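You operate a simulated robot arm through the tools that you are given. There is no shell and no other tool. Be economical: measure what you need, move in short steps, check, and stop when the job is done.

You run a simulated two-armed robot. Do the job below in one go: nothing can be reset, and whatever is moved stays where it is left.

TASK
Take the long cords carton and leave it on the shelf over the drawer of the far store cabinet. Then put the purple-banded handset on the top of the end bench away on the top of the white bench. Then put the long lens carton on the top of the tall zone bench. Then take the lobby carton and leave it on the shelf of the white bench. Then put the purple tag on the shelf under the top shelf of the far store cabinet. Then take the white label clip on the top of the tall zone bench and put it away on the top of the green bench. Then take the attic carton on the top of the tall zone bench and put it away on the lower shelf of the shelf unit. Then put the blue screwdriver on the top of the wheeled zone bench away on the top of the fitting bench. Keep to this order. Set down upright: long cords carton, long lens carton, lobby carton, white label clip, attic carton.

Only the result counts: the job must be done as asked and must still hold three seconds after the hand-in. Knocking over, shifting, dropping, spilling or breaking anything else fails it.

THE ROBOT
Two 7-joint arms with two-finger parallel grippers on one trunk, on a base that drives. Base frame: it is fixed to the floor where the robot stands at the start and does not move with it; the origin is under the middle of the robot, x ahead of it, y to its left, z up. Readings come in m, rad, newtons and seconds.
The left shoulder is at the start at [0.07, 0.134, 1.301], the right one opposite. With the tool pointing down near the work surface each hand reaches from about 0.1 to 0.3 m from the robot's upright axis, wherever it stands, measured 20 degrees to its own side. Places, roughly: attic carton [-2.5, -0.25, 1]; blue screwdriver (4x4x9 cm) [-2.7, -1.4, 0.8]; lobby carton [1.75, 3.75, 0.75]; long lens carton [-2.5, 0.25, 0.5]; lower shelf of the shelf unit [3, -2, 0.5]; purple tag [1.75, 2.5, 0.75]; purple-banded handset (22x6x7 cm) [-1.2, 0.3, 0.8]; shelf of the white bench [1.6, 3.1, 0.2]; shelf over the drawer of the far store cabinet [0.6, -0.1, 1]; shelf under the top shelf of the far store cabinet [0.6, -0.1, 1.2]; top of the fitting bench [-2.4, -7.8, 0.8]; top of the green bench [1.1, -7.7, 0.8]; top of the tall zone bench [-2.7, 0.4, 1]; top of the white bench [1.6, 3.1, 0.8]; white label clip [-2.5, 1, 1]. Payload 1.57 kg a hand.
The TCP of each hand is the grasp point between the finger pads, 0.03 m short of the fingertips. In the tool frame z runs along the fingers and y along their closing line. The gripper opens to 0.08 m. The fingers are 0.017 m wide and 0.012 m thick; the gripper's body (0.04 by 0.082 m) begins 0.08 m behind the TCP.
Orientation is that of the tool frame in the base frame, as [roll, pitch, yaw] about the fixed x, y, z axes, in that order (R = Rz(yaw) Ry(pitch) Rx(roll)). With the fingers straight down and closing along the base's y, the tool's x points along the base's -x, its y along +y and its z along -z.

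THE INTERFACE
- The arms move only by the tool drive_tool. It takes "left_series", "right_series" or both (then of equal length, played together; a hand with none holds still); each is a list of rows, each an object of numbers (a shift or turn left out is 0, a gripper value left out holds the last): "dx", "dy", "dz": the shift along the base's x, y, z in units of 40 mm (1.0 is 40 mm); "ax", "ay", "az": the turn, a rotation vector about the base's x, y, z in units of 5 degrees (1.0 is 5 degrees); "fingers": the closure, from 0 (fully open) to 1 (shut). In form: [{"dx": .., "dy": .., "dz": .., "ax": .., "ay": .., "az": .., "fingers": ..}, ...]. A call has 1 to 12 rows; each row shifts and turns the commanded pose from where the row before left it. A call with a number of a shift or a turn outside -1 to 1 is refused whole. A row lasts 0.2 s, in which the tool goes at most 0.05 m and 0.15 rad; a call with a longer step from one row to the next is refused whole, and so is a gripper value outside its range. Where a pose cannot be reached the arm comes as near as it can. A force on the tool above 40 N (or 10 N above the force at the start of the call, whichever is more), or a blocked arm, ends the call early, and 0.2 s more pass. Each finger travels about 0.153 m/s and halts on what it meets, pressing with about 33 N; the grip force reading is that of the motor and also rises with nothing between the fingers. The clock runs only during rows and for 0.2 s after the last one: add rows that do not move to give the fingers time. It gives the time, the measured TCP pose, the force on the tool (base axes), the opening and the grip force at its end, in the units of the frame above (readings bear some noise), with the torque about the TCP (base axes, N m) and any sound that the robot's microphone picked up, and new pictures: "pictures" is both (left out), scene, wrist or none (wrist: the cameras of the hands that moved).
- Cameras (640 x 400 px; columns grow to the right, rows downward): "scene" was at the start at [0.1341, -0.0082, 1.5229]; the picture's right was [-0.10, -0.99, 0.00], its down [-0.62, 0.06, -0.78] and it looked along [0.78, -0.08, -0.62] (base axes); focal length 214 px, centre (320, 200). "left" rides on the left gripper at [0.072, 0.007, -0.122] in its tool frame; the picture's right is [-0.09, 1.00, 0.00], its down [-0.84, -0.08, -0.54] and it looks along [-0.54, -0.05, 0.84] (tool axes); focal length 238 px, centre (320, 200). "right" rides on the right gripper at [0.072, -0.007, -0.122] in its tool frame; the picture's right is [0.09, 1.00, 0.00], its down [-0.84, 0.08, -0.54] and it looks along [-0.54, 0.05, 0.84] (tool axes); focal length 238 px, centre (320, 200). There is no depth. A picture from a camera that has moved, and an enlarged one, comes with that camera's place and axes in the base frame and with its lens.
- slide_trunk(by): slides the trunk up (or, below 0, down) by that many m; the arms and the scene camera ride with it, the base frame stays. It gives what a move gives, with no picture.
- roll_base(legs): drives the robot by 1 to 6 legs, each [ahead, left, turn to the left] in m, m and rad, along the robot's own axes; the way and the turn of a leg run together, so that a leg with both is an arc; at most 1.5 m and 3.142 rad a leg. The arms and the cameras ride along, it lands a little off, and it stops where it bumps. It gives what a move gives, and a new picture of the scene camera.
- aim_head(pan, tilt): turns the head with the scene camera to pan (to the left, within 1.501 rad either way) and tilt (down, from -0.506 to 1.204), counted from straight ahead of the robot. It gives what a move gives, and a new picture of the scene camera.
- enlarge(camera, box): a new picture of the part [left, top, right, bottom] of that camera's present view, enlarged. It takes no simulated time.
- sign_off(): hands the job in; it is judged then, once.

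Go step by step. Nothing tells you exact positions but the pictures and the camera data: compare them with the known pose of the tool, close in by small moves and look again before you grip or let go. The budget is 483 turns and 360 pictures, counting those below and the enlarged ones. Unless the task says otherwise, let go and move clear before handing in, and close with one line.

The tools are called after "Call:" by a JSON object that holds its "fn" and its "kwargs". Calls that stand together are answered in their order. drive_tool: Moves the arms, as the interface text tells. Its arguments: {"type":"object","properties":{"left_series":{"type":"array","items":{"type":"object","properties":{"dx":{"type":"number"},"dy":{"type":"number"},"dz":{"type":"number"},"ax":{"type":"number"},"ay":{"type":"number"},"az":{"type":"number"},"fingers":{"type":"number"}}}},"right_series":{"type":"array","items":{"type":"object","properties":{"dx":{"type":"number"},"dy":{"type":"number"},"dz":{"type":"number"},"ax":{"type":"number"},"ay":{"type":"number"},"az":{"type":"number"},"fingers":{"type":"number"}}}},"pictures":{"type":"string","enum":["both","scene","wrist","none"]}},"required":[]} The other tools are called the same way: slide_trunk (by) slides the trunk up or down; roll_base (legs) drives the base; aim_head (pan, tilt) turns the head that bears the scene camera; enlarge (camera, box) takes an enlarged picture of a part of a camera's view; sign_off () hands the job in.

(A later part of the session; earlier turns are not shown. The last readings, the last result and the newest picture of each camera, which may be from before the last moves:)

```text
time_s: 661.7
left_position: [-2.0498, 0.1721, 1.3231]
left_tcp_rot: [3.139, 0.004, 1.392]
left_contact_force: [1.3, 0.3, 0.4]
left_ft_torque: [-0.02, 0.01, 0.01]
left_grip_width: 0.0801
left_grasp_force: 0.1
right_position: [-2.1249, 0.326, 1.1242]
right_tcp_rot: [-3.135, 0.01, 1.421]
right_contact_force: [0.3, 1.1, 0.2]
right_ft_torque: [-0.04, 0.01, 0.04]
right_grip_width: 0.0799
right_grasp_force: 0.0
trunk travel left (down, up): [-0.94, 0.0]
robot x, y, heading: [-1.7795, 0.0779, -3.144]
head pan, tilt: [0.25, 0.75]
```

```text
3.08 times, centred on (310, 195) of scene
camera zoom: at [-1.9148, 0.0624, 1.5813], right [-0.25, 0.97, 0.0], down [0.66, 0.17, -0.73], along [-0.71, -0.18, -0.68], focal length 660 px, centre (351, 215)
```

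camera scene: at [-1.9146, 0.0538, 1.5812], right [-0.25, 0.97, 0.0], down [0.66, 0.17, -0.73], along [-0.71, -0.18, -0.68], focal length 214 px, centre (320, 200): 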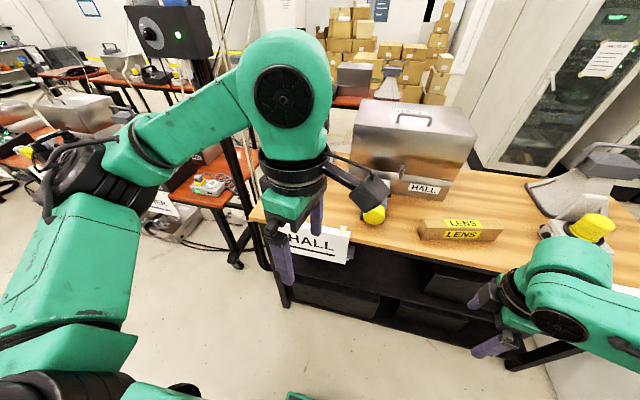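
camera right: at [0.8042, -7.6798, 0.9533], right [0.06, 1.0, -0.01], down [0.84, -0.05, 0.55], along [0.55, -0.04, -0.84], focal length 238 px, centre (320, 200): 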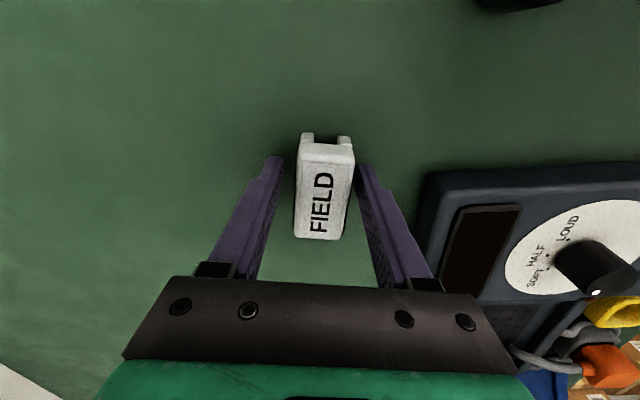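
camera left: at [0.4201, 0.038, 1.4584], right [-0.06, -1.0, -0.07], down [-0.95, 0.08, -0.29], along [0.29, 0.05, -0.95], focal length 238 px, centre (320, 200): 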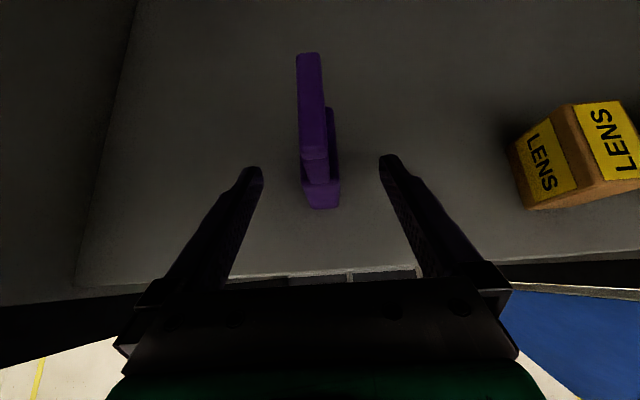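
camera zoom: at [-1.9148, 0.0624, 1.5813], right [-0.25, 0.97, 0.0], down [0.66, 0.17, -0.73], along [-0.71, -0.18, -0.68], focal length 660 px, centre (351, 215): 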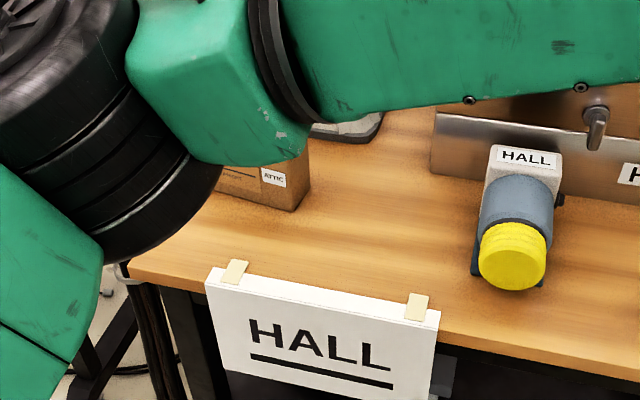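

Call:
{"fn": "drive_tool", "kwargs": {"left_series": [{"dz": -1}, {"dz": -1}, {"dz": -1}, {"dz": -1}, {"dz": -1}, {"dz": -1}, {"dz": -1}, {"dz": -1}], "pictures": "scene"}}

Call:
{"fn": "enlarge", "kwargs": {"camera": "scene", "box": [220, 110, 400, 240]}}

```text
time_s: 663.5
left_position: [-2.0504, 0.1697, 1.0034]
left_tcp_rot: [-3.141, 0.003, 1.392]
left_contact_force: [-0.3, 0.1, 0.5]
left_ft_torque: [-0.01, -0.02, -0.01]
left_grip_width: 0.08
left_grasp_force: 0.1
right_position: [-2.1255, 0.3244, 1.1251]
right_tcp_rot: [-3.134, 0.007, 1.422]
right_contact_force: [0.3, -0.2, -0.5]
right_ft_torque: [-0.04, -0.01, 0.0]
right_grip_width: 0.08
right_grasp_force: 0.0
trunk travel left (down, up): [-0.94, 0.0]
robot x, y, heading: [-1.7797, 0.0806, -3.144]
head pan, tilt: [0.25, 0.75]
camera scene: at [-1.9151, 0.0598, 1.5813], right [-0.25, 0.97, 0.0], down [0.66, 0.17, -0.73], along [-0.71, -0.18, -0.68], focal length 214 px, centre (320, 200)
```

scene: 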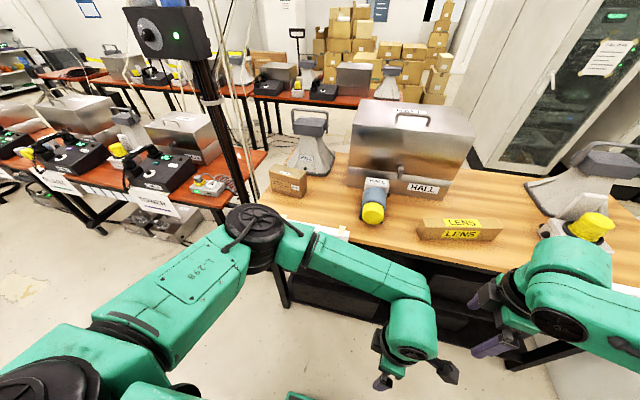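

```text
3.08 times, centred on (310, 175) of scene
camera zoom: at [-1.9151, 0.0598, 1.5813], right [-0.25, 0.97, 0.0], down [0.66, 0.17, -0.73], along [-0.71, -0.18, -0.68], focal length 660 px, centre (351, 277)
```

zoom: 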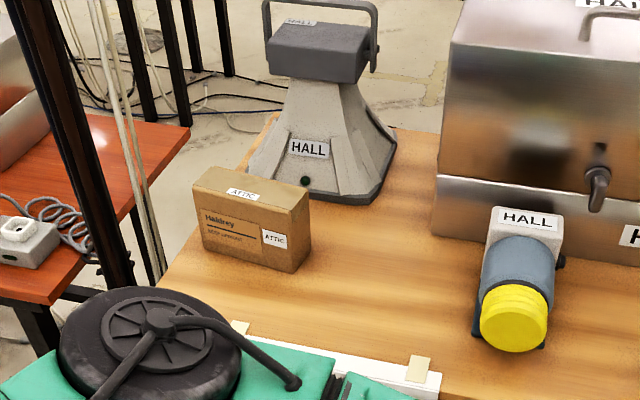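

ATTIC carton: centre ≈(-2.607,-0.26), top ≈1.055, turned ~11° — matching my left tool yaw. Position the hands and approach.

Call:
{"fn": "drive_tool", "kwargs": {"left_series": [{"dz": 0.9}, {"dz": 0.9}, {"dz": 0.9}, {"dz": 0.9, "dy": -0.5}, {"dz": 0.9, "dy": -0.8}, {"dz": 0.9, "dy": -0.8}, {"dz": 0.6, "dy": -0.9}, {"dy": -0.9}, {"dy": -0.9}, {"dy": -0.9}, {"dy": -0.9}], "right_series": [{"dx": 0.9}, {"dx": 0.9}, {"dx": 0.9}, {"dx": 0.6}, {}, {}, {}, {}, {}, {}, {}], "pictures": "none"}}

Call:
{"fn": "roll_base", "kwargs": {"legs": [[0, 0.08, 0], [0.31, 0, 0]]}}

Call:
{"fn": "slide_trunk", "kwargs": {"by": -0.08}}

Call:
{"fn": "drive_tool", "kwargs": {"left_series": [{"dx": -0.9}, {"dx": -0.9}, {"dx": -0.9}, {"dx": -0.9}, {}], "pictures": "wrist"}}

```text
time_s: 665.9
left_position: [-2.0473, -0.0975, 1.2432]
left_tcp_rot: [3.141, 0.002, 1.39]
left_contact_force: [-0.6, 1.0, -0.6]
left_ft_torque: [0.01, 0.01, 0.02]
left_grip_width: 0.0802
left_grasp_force: 0.0
right_position: [-2.1225, 0.3217, 1.1268]
right_tcp_rot: [-3.132, 0.006, 1.419]
right_contact_force: [-0.1, -0.4, 0.3]
right_ft_torque: [0.0, 0.0, 0.01]
right_grip_width: 0.0801
right_grasp_force: 0.1
right hand out of reach, approached as far as the arm can: row 1, 2, 3, 4
trunk travel left (down, up): [-0.94, 0.0]
robot x, y, heading: [-1.7824, 0.0802, 3.141]
head pan, tilt: [0.25, 0.75]
```

```text
time_s: 668.7
left_position: [-2.3561, -0.1743, 1.2446]
left_tcp_rot: [-3.141, 0.005, 1.39]
left_contact_force: [0.9, 0.0, 0.1]
left_ft_torque: [0.03, 0.01, 0.0]
left_grip_width: 0.0801
left_grasp_force: 0.2
right_position: [-2.4322, 0.2444, 1.1267]
right_tcp_rot: [-3.131, 0.008, 1.422]
right_contact_force: [0.8, 0.0, -0.8]
right_ft_torque: [0.02, 0.01, -0.01]
right_grip_width: 0.08
right_grasp_force: 0.1
trunk travel left (down, up): [-0.94, 0.0]
robot x, y, heading: [-2.094, 0.0007, 3.14]
head pan, tilt: [0.25, 0.75]
camera scene: at [-2.221, -0.0212, 1.5816], right [-0.25, 0.97, 0.0], down [0.66, 0.17, -0.73], along [-0.71, -0.18, -0.68], focal length 214 px, centre (320, 200)
```

scene: 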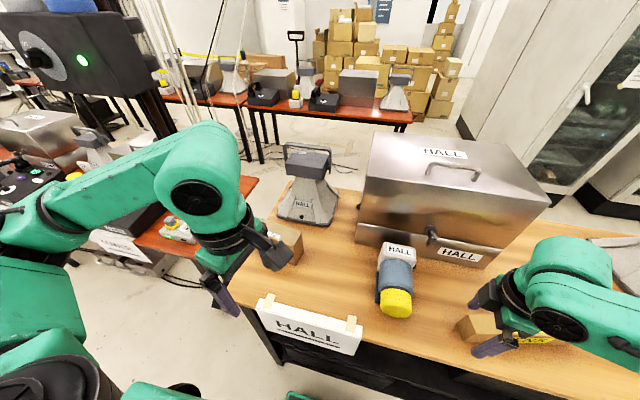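

```text
time_s: 669.8
left_position: [-2.3592, -0.1745, 1.1645]
left_tcp_rot: [3.139, 0.004, 1.39]
left_contact_force: [-0.8, 1.0, -0.3]
left_ft_torque: [0.0, 0.04, 0.01]
left_grip_width: 0.0798
left_grasp_force: 0.1
right_position: [-2.4342, 0.2453, 1.0456]
right_tcp_rot: [-3.134, 0.006, 1.422]
right_contact_force: [0.0, -0.7, 0.1]
right_ft_torque: [0.0, -0.02, -0.02]
right_grip_width: 0.0799
right_grasp_force: 0.1
trunk travel left (down, up): [-0.86, 0.08]
robot x, y, heading: [-2.0918, 0.0024, 3.139]
head pan, tilt: [0.25, 0.75]
```

```text
time_s: 671.0
left_position: [-2.5038, -0.1749, 1.165]
left_tcp_rot: [3.14, 0.005, 1.389]
left_contact_force: [-0.6, 0.0, 0.1]
left_ft_torque: [-0.01, 0.04, -0.06]
left_grip_width: 0.0801
left_grasp_force: 0.1
right_position: [-2.4346, 0.2441, 1.0455]
right_tcp_rot: [-3.134, 0.005, 1.42]
right_contact_force: [-0.4, -0.2, 0.6]
right_ft_torque: [0.01, 0.03, -0.03]
right_grip_width: 0.0798
right_grasp_force: 0.0
trunk travel left (down, up): [-0.86, 0.08]
robot x, y, heading: [-2.0891, -0.0015, 3.141]
head pan, tilt: [0.25, 0.75]
camera left: at [-2.4834, -0.1046, 1.2867], right [0.96, -0.27, 0.0], down [-0.23, -0.81, 0.54], along [-0.15, -0.52, -0.84], focal length 238 px, centre (320, 200)
```

left: 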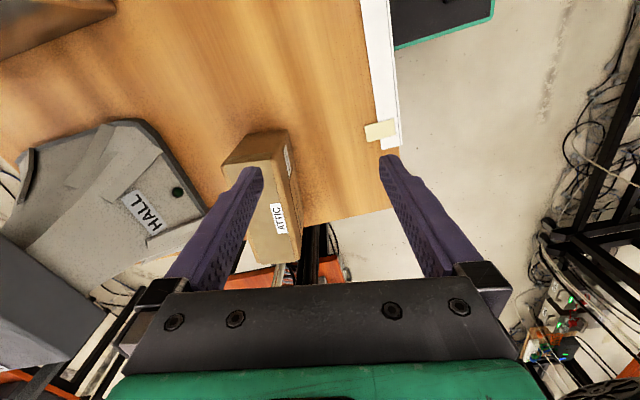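

Carton top centre ≈(-2.60,-0.25). Move above it (still high) and recheck.

Call:
{"fn": "drive_tool", "kwargs": {"left_series": [{"dx": -0.8, "dy": -0.65}, {"dx": -0.8, "dy": -0.65}, {"dx": -0.85, "dy": -0.65}, {}], "pictures": "wrist"}}

```text
time_s: 672.0
left_position: [-2.5993, -0.2542, 1.1638]
left_tcp_rot: [3.139, 0.003, 1.39]
left_contact_force: [0.0, -0.7, -0.1]
left_ft_torque: [-0.01, 0.0, 0.03]
left_grip_width: 0.08
left_grasp_force: 0.1
right_position: [-2.4338, 0.2455, 1.0448]
right_tcp_rot: [-3.135, 0.006, 1.42]
right_contact_force: [-0.5, -0.3, 0.8]
right_ft_torque: [-0.01, 0.01, -0.01]
right_grip_width: 0.0801
right_grasp_force: 0.0
trunk travel left (down, up): [-0.86, 0.08]
robot x, y, heading: [-2.0908, 0.002, 3.142]
head pan, tilt: [0.25, 0.75]
camera left: at [-2.58, -0.1828, 1.2856], right [0.96, -0.27, 0.0], down [-0.23, -0.81, 0.55], along [-0.15, -0.53, -0.84], focal length 238 px, centre (320, 200)
```

left: 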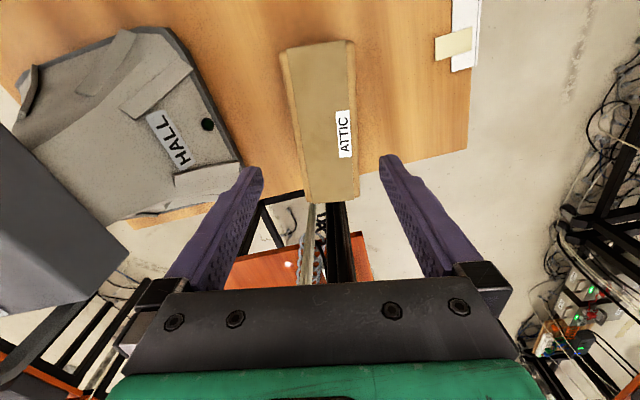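

Aligned. Descend and grip.

Call:
{"fn": "drive_tool", "kwargs": {"left_series": [{"dz": -0.8}, {"dz": -0.8}, {"dz": -0.8}, {"dz": -0.75}, {}, {"fingers": 1}, {"fingers": 1}, {"fingers": 1}], "pictures": "both"}}

```text
time_s: 673.8
left_position: [-2.6017, -0.2519, 1.0352]
left_tcp_rot: [3.137, 0.003, 1.388]
left_contact_force: [0.6, 0.9, -0.2]
left_ft_torque: [-0.09, 0.03, 0.03]
left_grip_width: 0.0622
left_grasp_force: 33.1
right_position: [-2.4341, 0.2428, 1.044]
right_tcp_rot: [-3.134, 0.008, 1.418]
right_contact_force: [0.0, -0.9, 0.4]
right_ft_torque: [0.03, -0.03, 0.0]
right_grip_width: 0.0799
right_grasp_force: 0.1
trunk travel left (down, up): [-0.86, 0.08]
robot x, y, heading: [-2.0923, -0.0002, 3.144]
head pan, tilt: [0.25, 0.75]
camera scene: at [-2.2249, -0.0206, 1.5012], right [-0.25, 0.97, 0.0], down [0.66, 0.17, -0.73], along [-0.71, -0.18, -0.68], focal length 214 px, centre (320, 200)
camera left: at [-2.5815, -0.1831, 1.1585], right [0.96, -0.27, 0.0], down [-0.23, -0.81, 0.54], along [-0.14, -0.53, -0.84], focal length 238 px, centre (320, 200)
```

scene: 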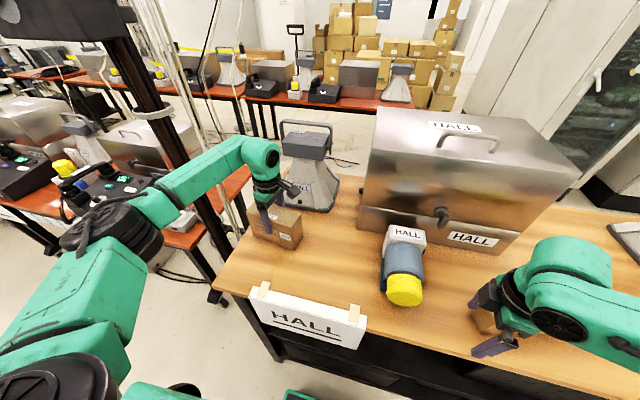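
left: 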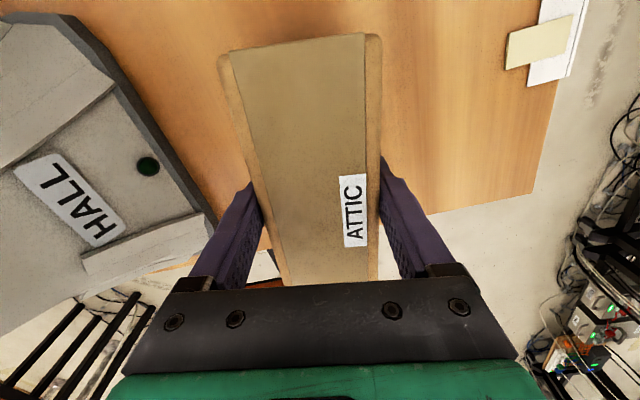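

Gripped. Raise trunk and hand, back away, and check the bench.

Call:
{"fn": "slide_trunk", "kwargs": {"by": 0.08}}

Call:
{"fn": "drive_tool", "kwargs": {"left_series": [{"dz": 0.9}, {"dz": 0.9}, {"dz": 0.9}, {}], "pictures": "none"}}

Call:
{"fn": "roll_base", "kwargs": {"legs": [[-0.33, 0, 0]]}}

```text
time_s: 675.0
left_position: [-2.6012, -0.2534, 1.1167]
left_tcp_rot: [3.139, 0.003, 1.39]
left_contact_force: [-0.2, 0.5, -4.5]
left_ft_torque: [0.02, -0.01, -0.01]
left_grip_width: 0.0621
left_grasp_force: 32.8
right_position: [-2.435, 0.2447, 1.1244]
right_tcp_rot: [-3.134, 0.007, 1.422]
right_contact_force: [0.2, -0.5, -0.2]
right_ft_torque: [0.0, -0.01, -0.02]
right_grip_width: 0.0799
right_grasp_force: 0.1
trunk travel left (down, up): [-0.94, 0.0]
robot x, y, heading: [-2.091, 0.0009, 3.141]
head pan, tilt: [0.25, 0.75]
```

```text
time_s: 676.0
left_position: [-2.601, -0.2536, 1.2246]
left_tcp_rot: [3.139, 0.003, 1.39]
left_contact_force: [0.6, -0.2, -3.9]
left_ft_torque: [0.02, 0.03, -0.02]
left_grip_width: 0.0621
left_grasp_force: 32.2
right_position: [-2.4353, 0.2438, 1.1245]
right_tcp_rot: [-3.136, 0.008, 1.419]
right_contact_force: [-0.4, 0.8, 0.3]
right_ft_torque: [0.04, 0.01, -0.01]
right_grip_width: 0.0798
right_grasp_force: 0.0
trunk travel left (down, up): [-0.94, 0.0]
robot x, y, heading: [-2.0925, 0.0006, 3.144]
head pan, tilt: [0.25, 0.75]
```

```text
time_s: 678.2
left_position: [-2.2748, -0.2527, 1.2241]
left_tcp_rot: [3.136, 0.003, 1.39]
left_contact_force: [-0.1, -0.5, -5.3]
left_ft_torque: [0.02, -0.04, -0.03]
left_grip_width: 0.0623
left_grasp_force: 33.4
right_position: [-2.107, 0.2439, 1.1239]
right_tcp_rot: [-3.135, 0.006, 1.419]
right_contact_force: [-0.3, 0.3, -0.7]
right_ft_torque: [-0.03, -0.04, 0.01]
right_grip_width: 0.0801
right_grasp_force: 0.0
trunk travel left (down, up): [-0.94, 0.0]
robot x, y, heading: [-1.7632, 0.0005, 3.14]
head pan, tilt: [0.25, 0.75]
camera scene: at [-1.8992, -0.0209, 1.5809], right [-0.25, 0.97, 0.0], down [0.66, 0.17, -0.73], along [-0.71, -0.18, -0.68], focal length 214 px, centre (320, 200)
```

scene: 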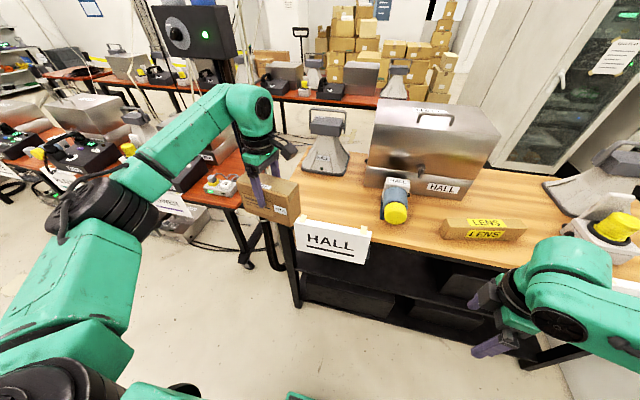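

LENS carton is undisturbed and the attic carton is held. The shelf unit stands in the east area, reached around the north side of the white bench. Drive there in stages.

Call:
{"fn": "roll_base", "kwargs": {"legs": [[0, -0.93, 0], [-0.5, -0.3, 0], [-1.1, 0, 0], [-0.6, 0, 0], [0, -1.5, 0], [0, -1.5, 0]]}}

Call:
{"fn": "roll_base", "kwargs": {"legs": [[0, -0.45, 0], [-1.3, 0, 0], [-0.7, 0, 0], [0, 0, 3.14]]}}

```text
time_s: 708.3
left_position: [-0.0189, 3.9789, 1.2257]
left_tcp_rot: [3.138, 0.004, 1.366]
left_contact_force: [0.2, 0.4, -4.4]
left_ft_torque: [0.0, 0.01, 0.0]
left_grip_width: 0.0619
left_grasp_force: 32.7
right_position: [0.1597, 4.4728, 1.1253]
right_tcp_rot: [-3.134, 0.008, 1.394]
right_contact_force: [-1.6, 0.9, 0.9]
right_ft_torque: [-0.02, 0.02, -0.04]
right_grip_width: 0.0799
right_grasp_force: 0.0
trunk travel left (down, up): [-0.94, 0.0]
robot x, y, heading: [0.4963, 4.2189, 3.112]
head pan, tilt: [0.25, 0.75]
camera scene: at [0.3627, 4.2014, 1.5812], right [-0.22, 0.98, 0.0], down [0.67, 0.15, -0.73], along [-0.71, -0.16, -0.68], focal length 214 px, centre (320, 200)
```

scene: 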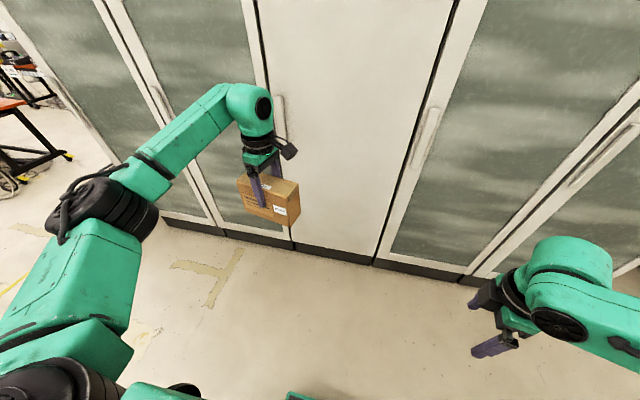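

```text
time_s: 727.9
left_position: [3.0226, 4.8595, 1.2247]
left_tcp_rot: [3.137, 0.003, -1.772]
left_contact_force: [-0.4, 0.0, -4.8]
left_ft_torque: [0.01, -0.03, 0.01]
left_grip_width: 0.0616
left_grasp_force: 32.9
right_position: [2.8443, 4.3655, 1.1245]
right_tcp_rot: [-3.134, 0.006, -1.743]
right_contact_force: [0.2, 0.4, -0.1]
right_ft_torque: [-0.02, 0.0, 0.0]
right_grip_width: 0.08
right_grasp_force: 0.0
trunk travel left (down, up): [-0.94, 0.0]
robot x, y, heading: [2.5088, 4.6168, -0.022]
head pan, tilt: [0.25, 0.75]
camera scene: at [2.638, 4.6356, 1.5812], right [0.23, -0.97, 0.0], down [-0.66, -0.15, -0.73], along [0.71, 0.17, -0.68], focal length 214 px, centre (320, 200)
```

scene: 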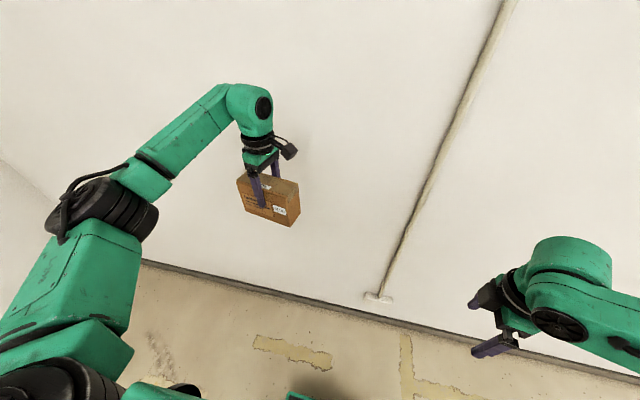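

Strafe south along the wall side and look toward the shelf unit.

Call:
{"fn": "roll_base", "kwargs": {"legs": [[-0.12, 0, 0.022], [0, -1.5, 0], [0, -1.5, 0], [0, -1.5, 0], [0, -0.6, 0]]}}

Call:
{"fn": "aim_head", "kwargs": {"pan": -0.9, "tilt": 0.45}}

```text
time_s: 753.3
left_position: [2.9251, -0.2389, 1.2246]
left_tcp_rot: [3.137, 0.002, -1.744]
left_contact_force: [-0.5, 0.3, -3.8]
left_ft_torque: [-0.01, 0.0, 0.01]
left_grip_width: 0.0617
left_grasp_force: 33.0
right_position: [2.7609, -0.7372, 1.1246]
right_tcp_rot: [-3.133, 0.005, -1.713]
right_contact_force: [0.8, 0.0, 0.0]
right_ft_torque: [0.03, 0.01, 0.0]
right_grip_width: 0.0801
right_grasp_force: 0.2
trunk travel left (down, up): [-0.94, 0.0]
robot x, y, heading: [2.4153, -0.4971, 0.011]
head pan, tilt: [0.25, 0.75]
camera scene: at [2.5473, -0.4726, 1.5812], right [0.25, -0.97, 0.0], down [-0.66, -0.17, -0.73], along [0.71, 0.18, -0.68], focal length 214 px, centre (320, 200)
```

scene: 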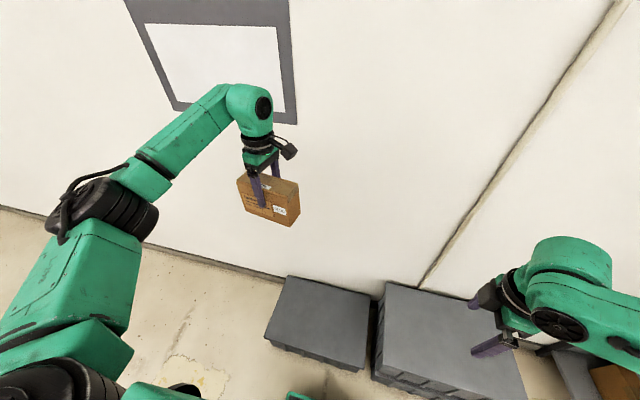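

```text
time_s: 754.7
left_position: [2.9242, -0.2409, 1.2253]
left_tcp_rot: [3.139, 0.002, -1.743]
left_contact_force: [-1.1, 0.2, -4.6]
left_ft_torque: [0.01, 0.0, -0.01]
left_grip_width: 0.0619
left_grasp_force: 33.1
right_position: [2.7623, -0.7392, 1.1248]
right_tcp_rot: [-3.134, 0.007, -1.715]
right_contact_force: [-0.2, -0.3, -0.4]
right_ft_torque: [0.03, 0.02, -0.03]
right_grip_width: 0.0801
right_grasp_force: 0.0
trunk travel left (down, up): [-0.94, 0.0]
robot x, y, heading: [2.4165, -0.4989, 0.007]
head pan, tilt: [-0.901, 0.45]
camera scene: at [2.5248, -0.5672, 1.6077], right [-0.78, -0.63, 0.0], down [-0.27, 0.34, -0.9], along [0.56, -0.7, -0.44], focal length 214 px, centre (320, 200)
```

scene: 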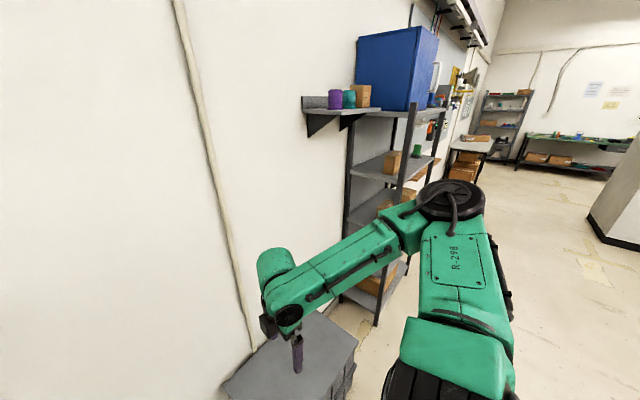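

Crates are close on the right; back away 0.17 m and continue to in front of the shelf unit.

Call:
{"fn": "roll_base", "kwargs": {"legs": [[-0.2, 0, 0], [0, -1.4, -0.007]]}}

Call:
{"fn": "aim_head", "kwargs": {"pan": 0, "tilt": 0.6}}

```text
time_s: 762.9
left_position: [2.7361, -1.6362, 1.226]
left_tcp_rot: [3.138, 0.003, -1.741]
left_contact_force: [0.1, 0.7, -3.7]
left_ft_torque: [0.0, 0.01, 0.03]
left_grip_width: 0.062
left_grasp_force: 33.5
right_position: [2.5738, -2.137, 1.1247]
right_tcp_rot: [-3.135, 0.007, -1.71]
right_contact_force: [0.3, 0.6, -0.3]
right_ft_torque: [0.01, -0.01, -0.03]
right_grip_width: 0.0801
right_grasp_force: 0.1
trunk travel left (down, up): [-0.94, 0.0]
robot x, y, heading: [2.2282, -1.8986, 0.011]
head pan, tilt: [-0.901, 0.45]
camera scene: at [2.3364, -1.9649, 1.6077], right [-0.78, -0.63, 0.0], down [-0.27, 0.34, -0.9], along [0.57, -0.7, -0.43], focal length 214 px, centre (320, 200)
```

scene: 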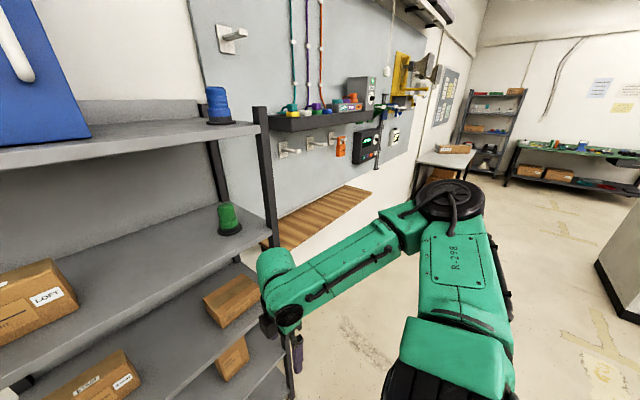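

```text
time_s: 764.1
left_position: [2.7343, -1.6368, 1.2256]
left_tcp_rot: [3.138, 0.004, -1.741]
left_contact_force: [-0.7, 0.2, -4.6]
left_ft_torque: [-0.01, 0.01, -0.02]
left_grip_width: 0.062
left_grasp_force: 33.0
right_position: [2.5742, -2.1361, 1.1241]
right_tcp_rot: [-3.135, 0.008, -1.71]
right_contact_force: [0.6, -0.1, 0.2]
right_ft_torque: [0.02, 0.01, 0.01]
right_grip_width: 0.0799
right_grasp_force: 0.2
trunk travel left (down, up): [-0.94, 0.0]
robot x, y, heading: [2.224, -1.8936, 0.011]
head pan, tilt: [0.0, 0.6]
camera scene: at [2.3668, -1.8935, 1.5941], right [0.01, -1.0, 0.0], down [-0.57, -0.01, -0.82], along [0.82, 0.01, -0.57], focal length 214 px, centre (320, 200)
```

scene: 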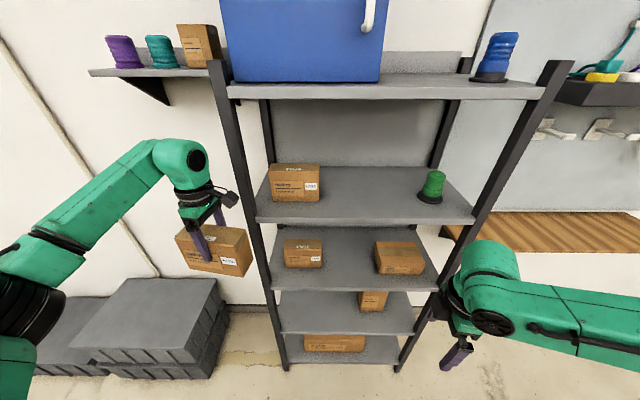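

The 4th shelf down (z≈0.43) is the lower shelf; its clearance (~0.35 m) is too low for my vertical grip, so I'll set the carton on the flat crate stack (top ≈0.39) and regrip it tilted.

Call:
{"fn": "roll_base", "kwargs": {"legs": [[0, 0.65, -0.011]]}}

Call:
{"fn": "slide_trunk", "kwargs": {"by": -0.38}}

Call:
{"fn": "slide_trunk", "kwargs": {"by": -0.28}}

Call:
{"fn": "aim_head", "kwargs": {"pan": 0.2, "tilt": 0.6}}

```text
time_s: 767.7
left_position: [2.7311, -0.9924, 1.2254]
left_tcp_rot: [3.139, 0.004, -1.744]
left_contact_force: [0.3, -1.1, -4.3]
left_ft_torque: [-0.02, 0.0, 0.01]
left_grip_width: 0.0614
left_grasp_force: 33.3
right_position: [2.5678, -1.4909, 1.1252]
right_tcp_rot: [-3.134, 0.009, -1.714]
right_contact_force: [1.0, -0.2, 0.3]
right_ft_torque: [0.0, 0.03, -0.02]
right_grip_width: 0.08
right_grasp_force: 0.1
trunk travel left (down, up): [-0.94, 0.0]
robot x, y, heading: [2.2196, -1.2458, 0.008]
head pan, tilt: [0.0, 0.6]
camera scene: at [2.3611, -1.2479, 1.5941], right [0.01, -1.0, 0.0], down [-0.57, 0.0, -0.82], along [0.82, 0.01, -0.57], focal length 214 px, centre (320, 200)
```

scene: 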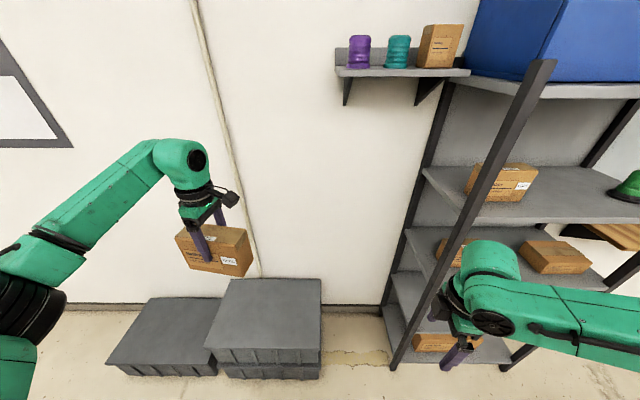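

```text
time_s: 771.4
left_position: [2.7295, -0.991, 0.8447]
left_tcp_rot: [3.139, 0.004, -1.743]
left_contact_force: [-0.3, 0.2, -4.6]
left_ft_torque: [-0.02, -0.01, -0.04]
left_grip_width: 0.0619
left_grasp_force: 32.5
right_position: [2.5672, -1.4899, 0.7449]
right_tcp_rot: [-3.134, 0.007, -1.712]
right_contact_force: [-0.2, -1.0, -0.2]
right_ft_torque: [0.0, -0.05, 0.01]
right_grip_width: 0.0802
right_grasp_force: 0.0
trunk travel left (down, up): [-0.56, 0.38]
robot x, y, heading: [2.2227, -1.2479, 0.006]
head pan, tilt: [0.0, 0.6]
```

```text
time_s: 774.2
left_position: [2.7287, -0.9909, 0.5653]
left_tcp_rot: [3.141, 0.003, -1.744]
left_contact_force: [0.4, 0.1, -4.5]
left_ft_torque: [-0.01, -0.04, 0.01]
left_grip_width: 0.0616
left_grasp_force: 33.4
right_position: [2.5685, -1.4907, 0.4645]
right_tcp_rot: [-3.135, 0.007, -1.715]
right_contact_force: [0.1, 0.9, 0.5]
right_ft_torque: [0.04, -0.04, 0.03]
right_grip_width: 0.08
right_grasp_force: 0.0
trunk travel left (down, up): [-0.28, 0.66]
robot x, y, heading: [2.2269, -1.2495, 0.008]
head pan, tilt: [0.0, 0.6]
```

```text
time_s: 774.9
left_position: [2.7297, -0.9915, 0.5648]
left_tcp_rot: [3.138, 0.003, -1.743]
left_contact_force: [0.6, 0.1, -4.0]
left_ft_torque: [-0.01, 0.01, -0.02]
left_grip_width: 0.0619
left_grasp_force: 32.5
right_position: [2.5663, -1.4896, 0.464]
right_tcp_rot: [-3.135, 0.008, -1.714]
right_contact_force: [-0.1, 0.7, -1.1]
right_ft_torque: [0.03, 0.0, -0.03]
right_grip_width: 0.0802
right_grasp_force: 0.0
trunk travel left (down, up): [-0.28, 0.66]
robot x, y, heading: [2.2203, -1.2466, 0.008]
head pan, tilt: [0.201, 0.6]
camera scene: at [2.3586, -1.2284, 0.9341], right [0.21, -0.98, 0.0], down [-0.55, -0.12, -0.82], along [0.81, 0.17, -0.57], focal length 214 px, centre (320, 200)
```

scene: 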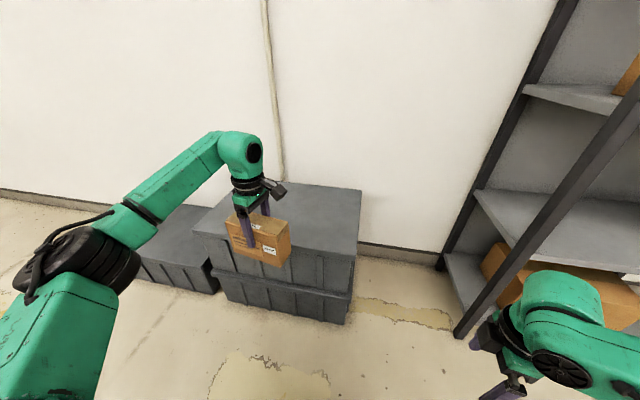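

Stack top ≈0.41, centred y≈-0.97. Advance and set the carton down.

Call:
{"fn": "roll_base", "kwargs": {"legs": [[0.2, 0, 0]]}}

Call:
{"fn": "drive_tool", "kwargs": {"left_series": [{"dz": -0.5}, {"dz": -0.4}, {}], "pictures": "none"}}

Call:
{"fn": "drive_tool", "kwargs": {"left_series": [{"dz": -0.2}, {"dz": -0.2}, {"dz": -0.15}, {}], "pictures": "none"}}

```text
time_s: 776.5
left_position: [2.93, -0.99, 0.5647]
left_tcp_rot: [3.138, 0.003, -1.745]
left_contact_force: [0.6, -0.8, -4.5]
left_ft_torque: [-0.02, -0.02, 0.01]
left_grip_width: 0.0616
left_grasp_force: 32.8
right_position: [2.766, -1.4891, 0.4639]
right_tcp_rot: [-3.134, 0.007, -1.714]
right_contact_force: [0.4, 0.3, 0.1]
right_ft_torque: [0.04, 0.03, 0.0]
right_grip_width: 0.0799
right_grasp_force: 0.1
trunk travel left (down, up): [-0.28, 0.66]
robot x, y, heading: [2.4231, -1.2459, 0.008]
head pan, tilt: [0.201, 0.6]
camera scene: at [2.5592, -1.2269, 0.934], right [0.21, -0.98, 0.0], down [-0.55, -0.12, -0.82], along [0.81, 0.17, -0.57], focal length 214 px, centre (320, 200)
```

scene: 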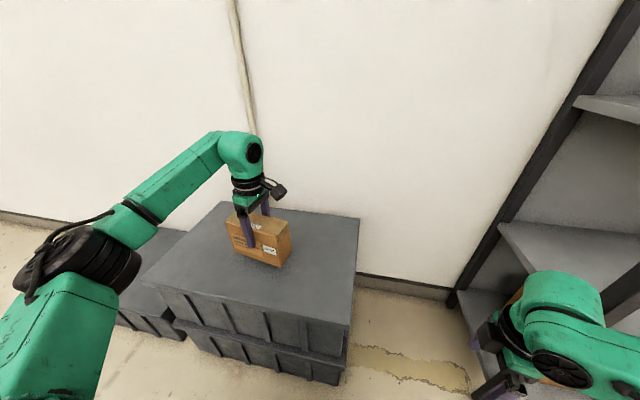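

```text
time_s: 777.3
left_position: [2.9283, -0.9894, 0.5308]
left_tcp_rot: [-3.142, 0.004, -1.745]
left_contact_force: [1.2, 3.1, 8.0]
left_ft_torque: [-0.65, 0.35, -0.04]
left_grip_width: 0.0618
left_grasp_force: 33.2
right_position: [2.7659, -1.4881, 0.4656]
right_tcp_rot: [-3.133, 0.008, -1.712]
right_contact_force: [-0.1, -0.1, 0.2]
right_ft_torque: [-0.01, 0.01, 0.0]
right_grip_width: 0.0799
right_grasp_force: 0.1
trunk travel left (down, up): [-0.28, 0.66]
robot x, y, heading: [2.4254, -1.2472, 0.009]
head pan, tilt: [0.201, 0.6]
```

```text
time_s: 778.1
left_position: [2.9293, -0.9925, 0.5177]
left_tcp_rot: [-3.135, 0.0, -1.743]
left_contact_force: [-6.6, -0.7, 19.9]
left_ft_torque: [0.45, 1.21, 0.33]
left_grip_width: 0.0621
left_grasp_force: 32.8
right_position: [2.7658, -1.4896, 0.4657]
right_tcp_rot: [-3.131, 0.01, -1.714]
right_contact_force: [-0.1, 0.3, 0.1]
right_ft_torque: [0.01, -0.01, 0.02]
right_grip_width: 0.08
right_grasp_force: 0.1
trunk travel left (down, up): [-0.28, 0.66]
robot x, y, heading: [2.4251, -1.2474, 0.004]
head pan, tilt: [0.201, 0.6]
stopped in row 3 (left hand): the force on the tool passed its limit at 44 N (the readings are from after the stop); the commanded pose is now the measured one
```

Carton rests on the crate lid. Release, rise, and tilt the tool.

Call:
{"fn": "drive_tool", "kwargs": {"left_series": [{"dz": 0.1}, {"fingers": 0.3}, {"fingers": 0}, {}, {"dz": 0.9}, {"dz": 0.9}, {"dz": 0.9}], "pictures": "wrist"}}

```text
time_s: 779.7
left_position: [2.9309, -0.9914, 0.624]
left_tcp_rot: [-3.14, 0.002, -1.744]
left_contact_force: [-0.7, 1.0, -0.4]
left_ft_torque: [-0.04, 0.02, -0.01]
left_grip_width: 0.0801
left_grasp_force: 0.0
right_position: [2.7661, -1.4891, 0.4657]
right_tcp_rot: [-3.134, 0.008, -1.716]
right_contact_force: [-0.1, 0.5, -0.4]
right_ft_torque: [0.03, 0.0, 0.01]
right_grip_width: 0.0801
right_grasp_force: 0.0
trunk travel left (down, up): [-0.28, 0.66]
robot x, y, heading: [2.4241, -1.2482, 0.005]
head pan, tilt: [0.201, 0.6]
camera left: at [2.9116, -1.0609, 0.7468], right [-0.96, 0.26, 0.0], down [0.22, 0.81, 0.54], along [0.14, 0.52, -0.84], focal length 238 px, centre (320, 200)
```

left: 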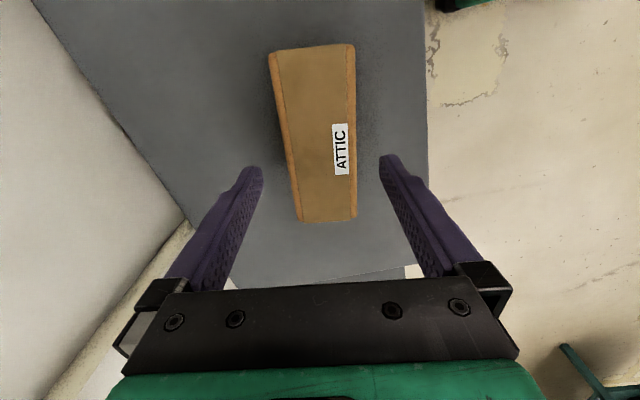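

Tilt the tool 50° in the plane of the carton's face.

Call:
{"fn": "drive_tool", "kwargs": {"left_series": [{"ax": -0.985, "ay": 0.172}, {"ax": -0.985, "ay": 0.172}, {"ax": -0.985, "ay": 0.172}, {"ax": -0.985, "ay": 0.172}, {"ax": -0.985, "ay": 0.172}, {"ax": -0.985, "ay": 0.172}, {"ax": -0.985, "ay": 0.172}, {"ax": -0.985, "ay": 0.172}, {"ax": -0.985, "ay": 0.172}, {"ax": -0.985, "ay": 0.172}, {"dx": 0.1, "dy": 0.83}, {}], "pictures": "both"}}

```text
time_s: 782.3
left_position: [2.9344, -0.9571, 0.6256]
left_tcp_rot: [-3.133, -0.87, -1.747]
left_contact_force: [-0.1, 0.3, 0.0]
left_ft_torque: [0.01, 0.02, 0.05]
left_grip_width: 0.08
left_grasp_force: 0.1
right_position: [2.7669, -1.4893, 0.4666]
right_tcp_rot: [-3.134, 0.008, -1.713]
right_contact_force: [-0.6, -0.1, -0.4]
right_ft_torque: [0.01, -0.02, 0.0]
right_grip_width: 0.08
right_grasp_force: 0.1
trunk travel left (down, up): [-0.28, 0.66]
robot x, y, heading: [2.423, -1.2421, 0.005]
head pan, tilt: [0.201, 0.6]
camera scene: at [2.5582, -1.2271, 0.9342], right [0.21, -0.98, 0.0], down [-0.55, -0.12, -0.83], along [0.81, 0.17, -0.56], focal length 214 px, centre (320, 200)
camera left: at [2.9357, -0.909, 0.7594], right [-0.97, 0.23, -0.08], down [0.24, 0.93, -0.29], along [0.01, -0.3, -0.95], focal length 238 px, centre (320, 200)
```

scene: 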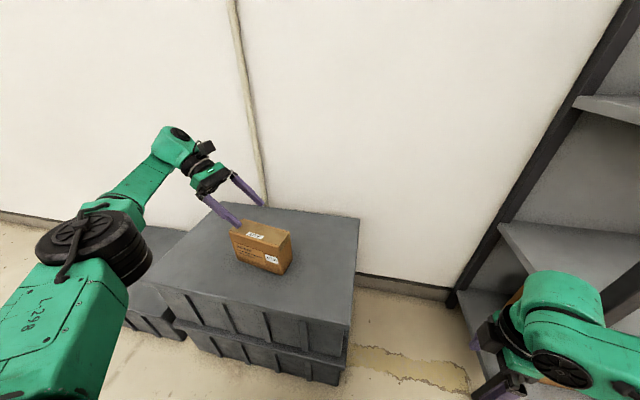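
left: 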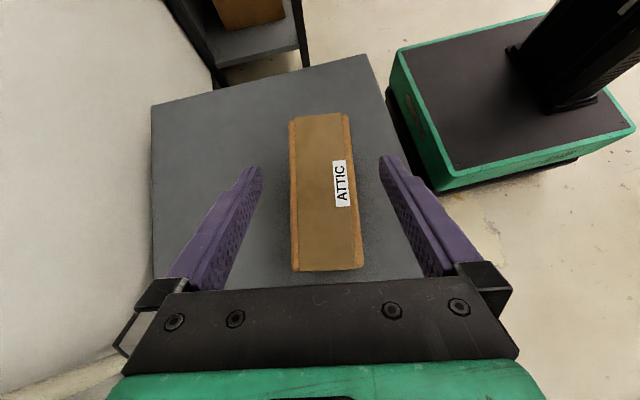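

Call:
{"fn": "drive_tool", "kwargs": {"left_series": [{"dz": -0.9, "dy": 0.15}, {"dz": -0.9}, {"dz": -0.9}, {"dz": -0.7}, {}], "pictures": "wrist"}}

```text
time_s: 783.5
left_position: [2.9353, -0.9532, 0.4941]
left_tcp_rot: [-3.132, -0.869, -1.754]
left_contact_force: [0.4, 0.3, 0.0]
left_ft_torque: [-0.02, -0.02, -0.03]
left_grip_width: 0.0801
left_grasp_force: 0.0
left hand out of reach, approached as far as the arm can: row 4
right_position: [2.7667, -1.4885, 0.4659]
right_tcp_rot: [-3.135, 0.008, -1.714]
right_contact_force: [0.5, -0.1, 0.3]
right_ft_torque: [0.01, 0.02, -0.01]
right_grip_width: 0.0799
right_grasp_force: 0.1
trunk travel left (down, up): [-0.28, 0.66]
robot x, y, heading: [2.425, -1.2442, 0.009]
head pan, tilt: [0.201, 0.6]
camera left: at [2.9362, -0.9058, 0.6288], right [-0.97, 0.23, -0.08], down [0.24, 0.93, -0.29], along [0.0, -0.3, -0.95], focal length 238 px, centre (320, 200)
```

left: 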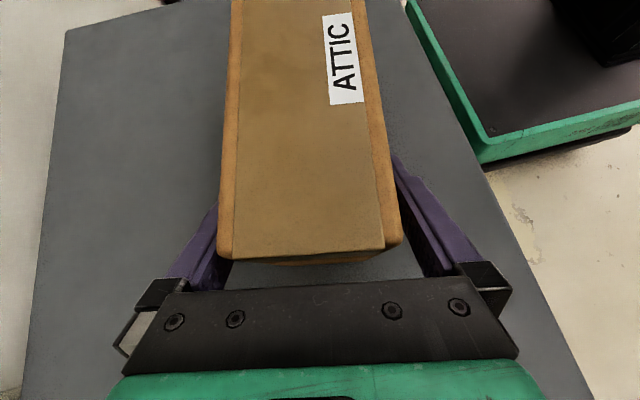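

Good: carton is between the fingers, clear of the palm. Grip and lift.

Call:
{"fn": "drive_tool", "kwargs": {"left_series": [{"fingers": 0.5}, {"fingers": 1}, {"fingers": 1}, {"fingers": 1}, {}], "pictures": "none"}}

Call:
{"fn": "slide_trunk", "kwargs": {"by": 0.12}}

Call:
{"fn": "roll_base", "kwargs": {"legs": [[-0.25, 0, 0]]}}

```text
time_s: 784.7
left_position: [2.9343, -0.9541, 0.4947]
left_tcp_rot: [-3.134, -0.868, -1.752]
left_contact_force: [0.4, 0.7, -0.2]
left_ft_torque: [0.13, -0.15, 0.06]
left_grip_width: 0.0618
left_grasp_force: 33.7
right_position: [2.7668, -1.4889, 0.4651]
right_tcp_rot: [-3.134, 0.006, -1.716]
right_contact_force: [0.1, 1.5, 0.2]
right_ft_torque: [0.0, -0.03, 0.01]
right_grip_width: 0.0799
right_grasp_force: 0.0
trunk travel left (down, up): [-0.28, 0.66]
robot x, y, heading: [2.423, -1.2435, 0.006]
head pan, tilt: [0.201, 0.6]
```

```text
time_s: 786.2
left_position: [2.9363, -0.9542, 0.6146]
left_tcp_rot: [-3.136, -0.868, -1.751]
left_contact_force: [-0.5, 0.8, -4.9]
left_ft_torque: [0.18, -0.04, 0.01]
left_grip_width: 0.0619
left_grasp_force: 32.5
right_position: [2.7677, -1.4896, 0.5847]
right_tcp_rot: [-3.134, 0.007, -1.715]
right_contact_force: [-0.4, -0.7, 0.4]
right_ft_torque: [0.02, 0.02, -0.01]
right_grip_width: 0.08
right_grasp_force: 0.1
trunk travel left (down, up): [-0.4, 0.54]
robot x, y, heading: [2.4223, -1.2472, 0.006]
head pan, tilt: [0.201, 0.6]
```

```text
time_s: 788.0
left_position: [2.6814, -0.9548, 0.6149]
left_tcp_rot: [-3.134, -0.868, -1.75]
left_contact_force: [-0.7, 0.3, -3.6]
left_ft_torque: [0.16, -0.05, 0.02]
left_grip_width: 0.0619
left_grasp_force: 32.8
right_position: [2.5155, -1.4893, 0.5851]
right_tcp_rot: [-3.136, 0.007, -1.712]
right_contact_force: [-0.4, -0.2, -0.2]
right_ft_torque: [0.01, -0.04, 0.02]
right_grip_width: 0.08
right_grasp_force: 0.2
trunk travel left (down, up): [-0.4, 0.54]
robot x, y, heading: [2.1698, -1.2442, 0.007]
head pan, tilt: [0.201, 0.6]
camera scene: at [2.3058, -1.2286, 1.0542], right [0.21, -0.98, 0.0], down [-0.55, -0.12, -0.82], along [0.81, 0.17, -0.57], focal length 214 px, centre (320, 200)
```

scene: 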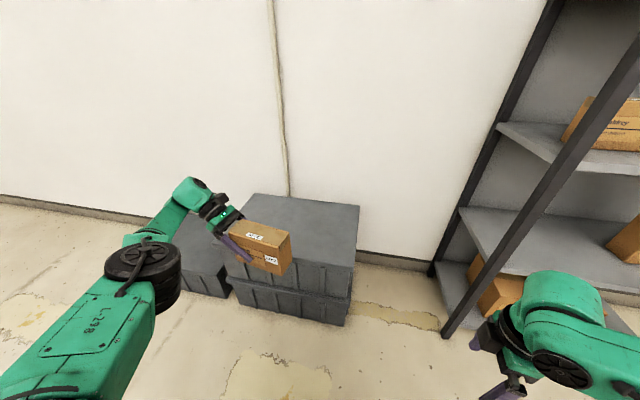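

Regripped at 50°. Yaw the carton to point forward and retract the right hand.

Call:
{"fn": "drive_tool", "kwargs": {"left_series": [{"az": 1}, {"az": 1}, {"az": 1}, {"az": 1}, {"az": 1}, {"az": 1}, {"az": 1}, {"az": 1}, {"az": 1}, {"az": 1}], "right_series": [{"dx": -0.5}, {"dx": -0.5}, {"dx": -0.5}, {"dx": -0.5}, {"dx": -0.5}, {"dx": -0.5}, {}, {}, {}, {}], "pictures": "none"}}

Call:
{"fn": "drive_tool", "kwargs": {"left_series": [{"az": 1}, {"az": 1}, {"az": 1}, {"az": 1}, {"az": 1}, {"az": 1}, {"az": 1}, {"az": 1}, {"az": 1}, {"az": 1}], "pictures": "none"}}

Call:
{"fn": "roll_base", "kwargs": {"legs": [[0, -0.86, -0.007]]}}

```text
time_s: 790.2
left_position: [2.6821, -0.9547, 0.615]
left_tcp_rot: [-3.134, -0.87, -0.876]
left_contact_force: [0.0, -1.1, -4.4]
left_ft_torque: [0.07, 0.1, -0.01]
left_grip_width: 0.062
left_grasp_force: 33.2
right_position: [2.5152, -1.4909, 0.5849]
right_tcp_rot: [-3.136, 0.007, -1.712]
right_contact_force: [-0.2, -0.5, -0.1]
right_ft_torque: [0.0, 0.0, 0.0]
right_grip_width: 0.0801
right_grasp_force: 0.3
right hand out of reach, approached as far as the arm can: row 1, 2, 3, 4, 5, 6
trunk travel left (down, up): [-0.4, 0.54]
robot x, y, heading: [2.1696, -1.2448, 0.012]
head pan, tilt: [0.201, 0.6]
```

```text
time_s: 792.4
left_position: [2.6834, -0.9539, 0.6147]
left_tcp_rot: [-3.133, -0.871, -0.004]
left_contact_force: [-0.6, 0.3, -4.4]
left_ft_torque: [-0.01, 0.17, -0.02]
left_grip_width: 0.0619
left_grasp_force: 33.0
right_position: [2.5158, -1.4892, 0.5844]
right_tcp_rot: [-3.134, 0.007, -1.711]
right_contact_force: [0.4, -0.2, 0.3]
right_ft_torque: [-0.03, -0.02, -0.01]
right_grip_width: 0.08
right_grasp_force: 0.1
trunk travel left (down, up): [-0.4, 0.54]
robot x, y, heading: [2.1725, -1.2473, 0.012]
head pan, tilt: [0.201, 0.6]
```

```text
time_s: 797.0
left_position: [2.6889, -1.8159, 0.6163]
left_tcp_rot: [-3.133, -0.869, -0.008]
left_contact_force: [-0.5, 0.6, -4.4]
left_ft_torque: [-0.03, 0.17, -0.02]
left_grip_width: 0.0619
left_grasp_force: 32.3
right_position: [2.521, -2.3508, 0.5849]
right_tcp_rot: [-3.134, 0.007, -1.715]
right_contact_force: [0.4, 0.6, 0.4]
right_ft_torque: [-0.01, -0.01, -0.01]
right_grip_width: 0.08
right_grasp_force: 0.0
trunk travel left (down, up): [-0.4, 0.54]
robot x, y, heading: [2.1763, -2.1082, 0.007]
head pan, tilt: [0.201, 0.6]
camera scene: at [2.3125, -2.0888, 1.0541], right [0.21, -0.98, 0.0], down [-0.55, -0.12, -0.82], along [0.81, 0.17, -0.57], focal length 214 px, centre (320, 200)
```

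scene: 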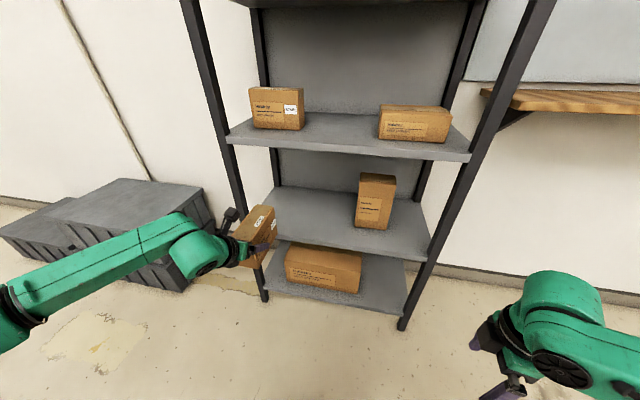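

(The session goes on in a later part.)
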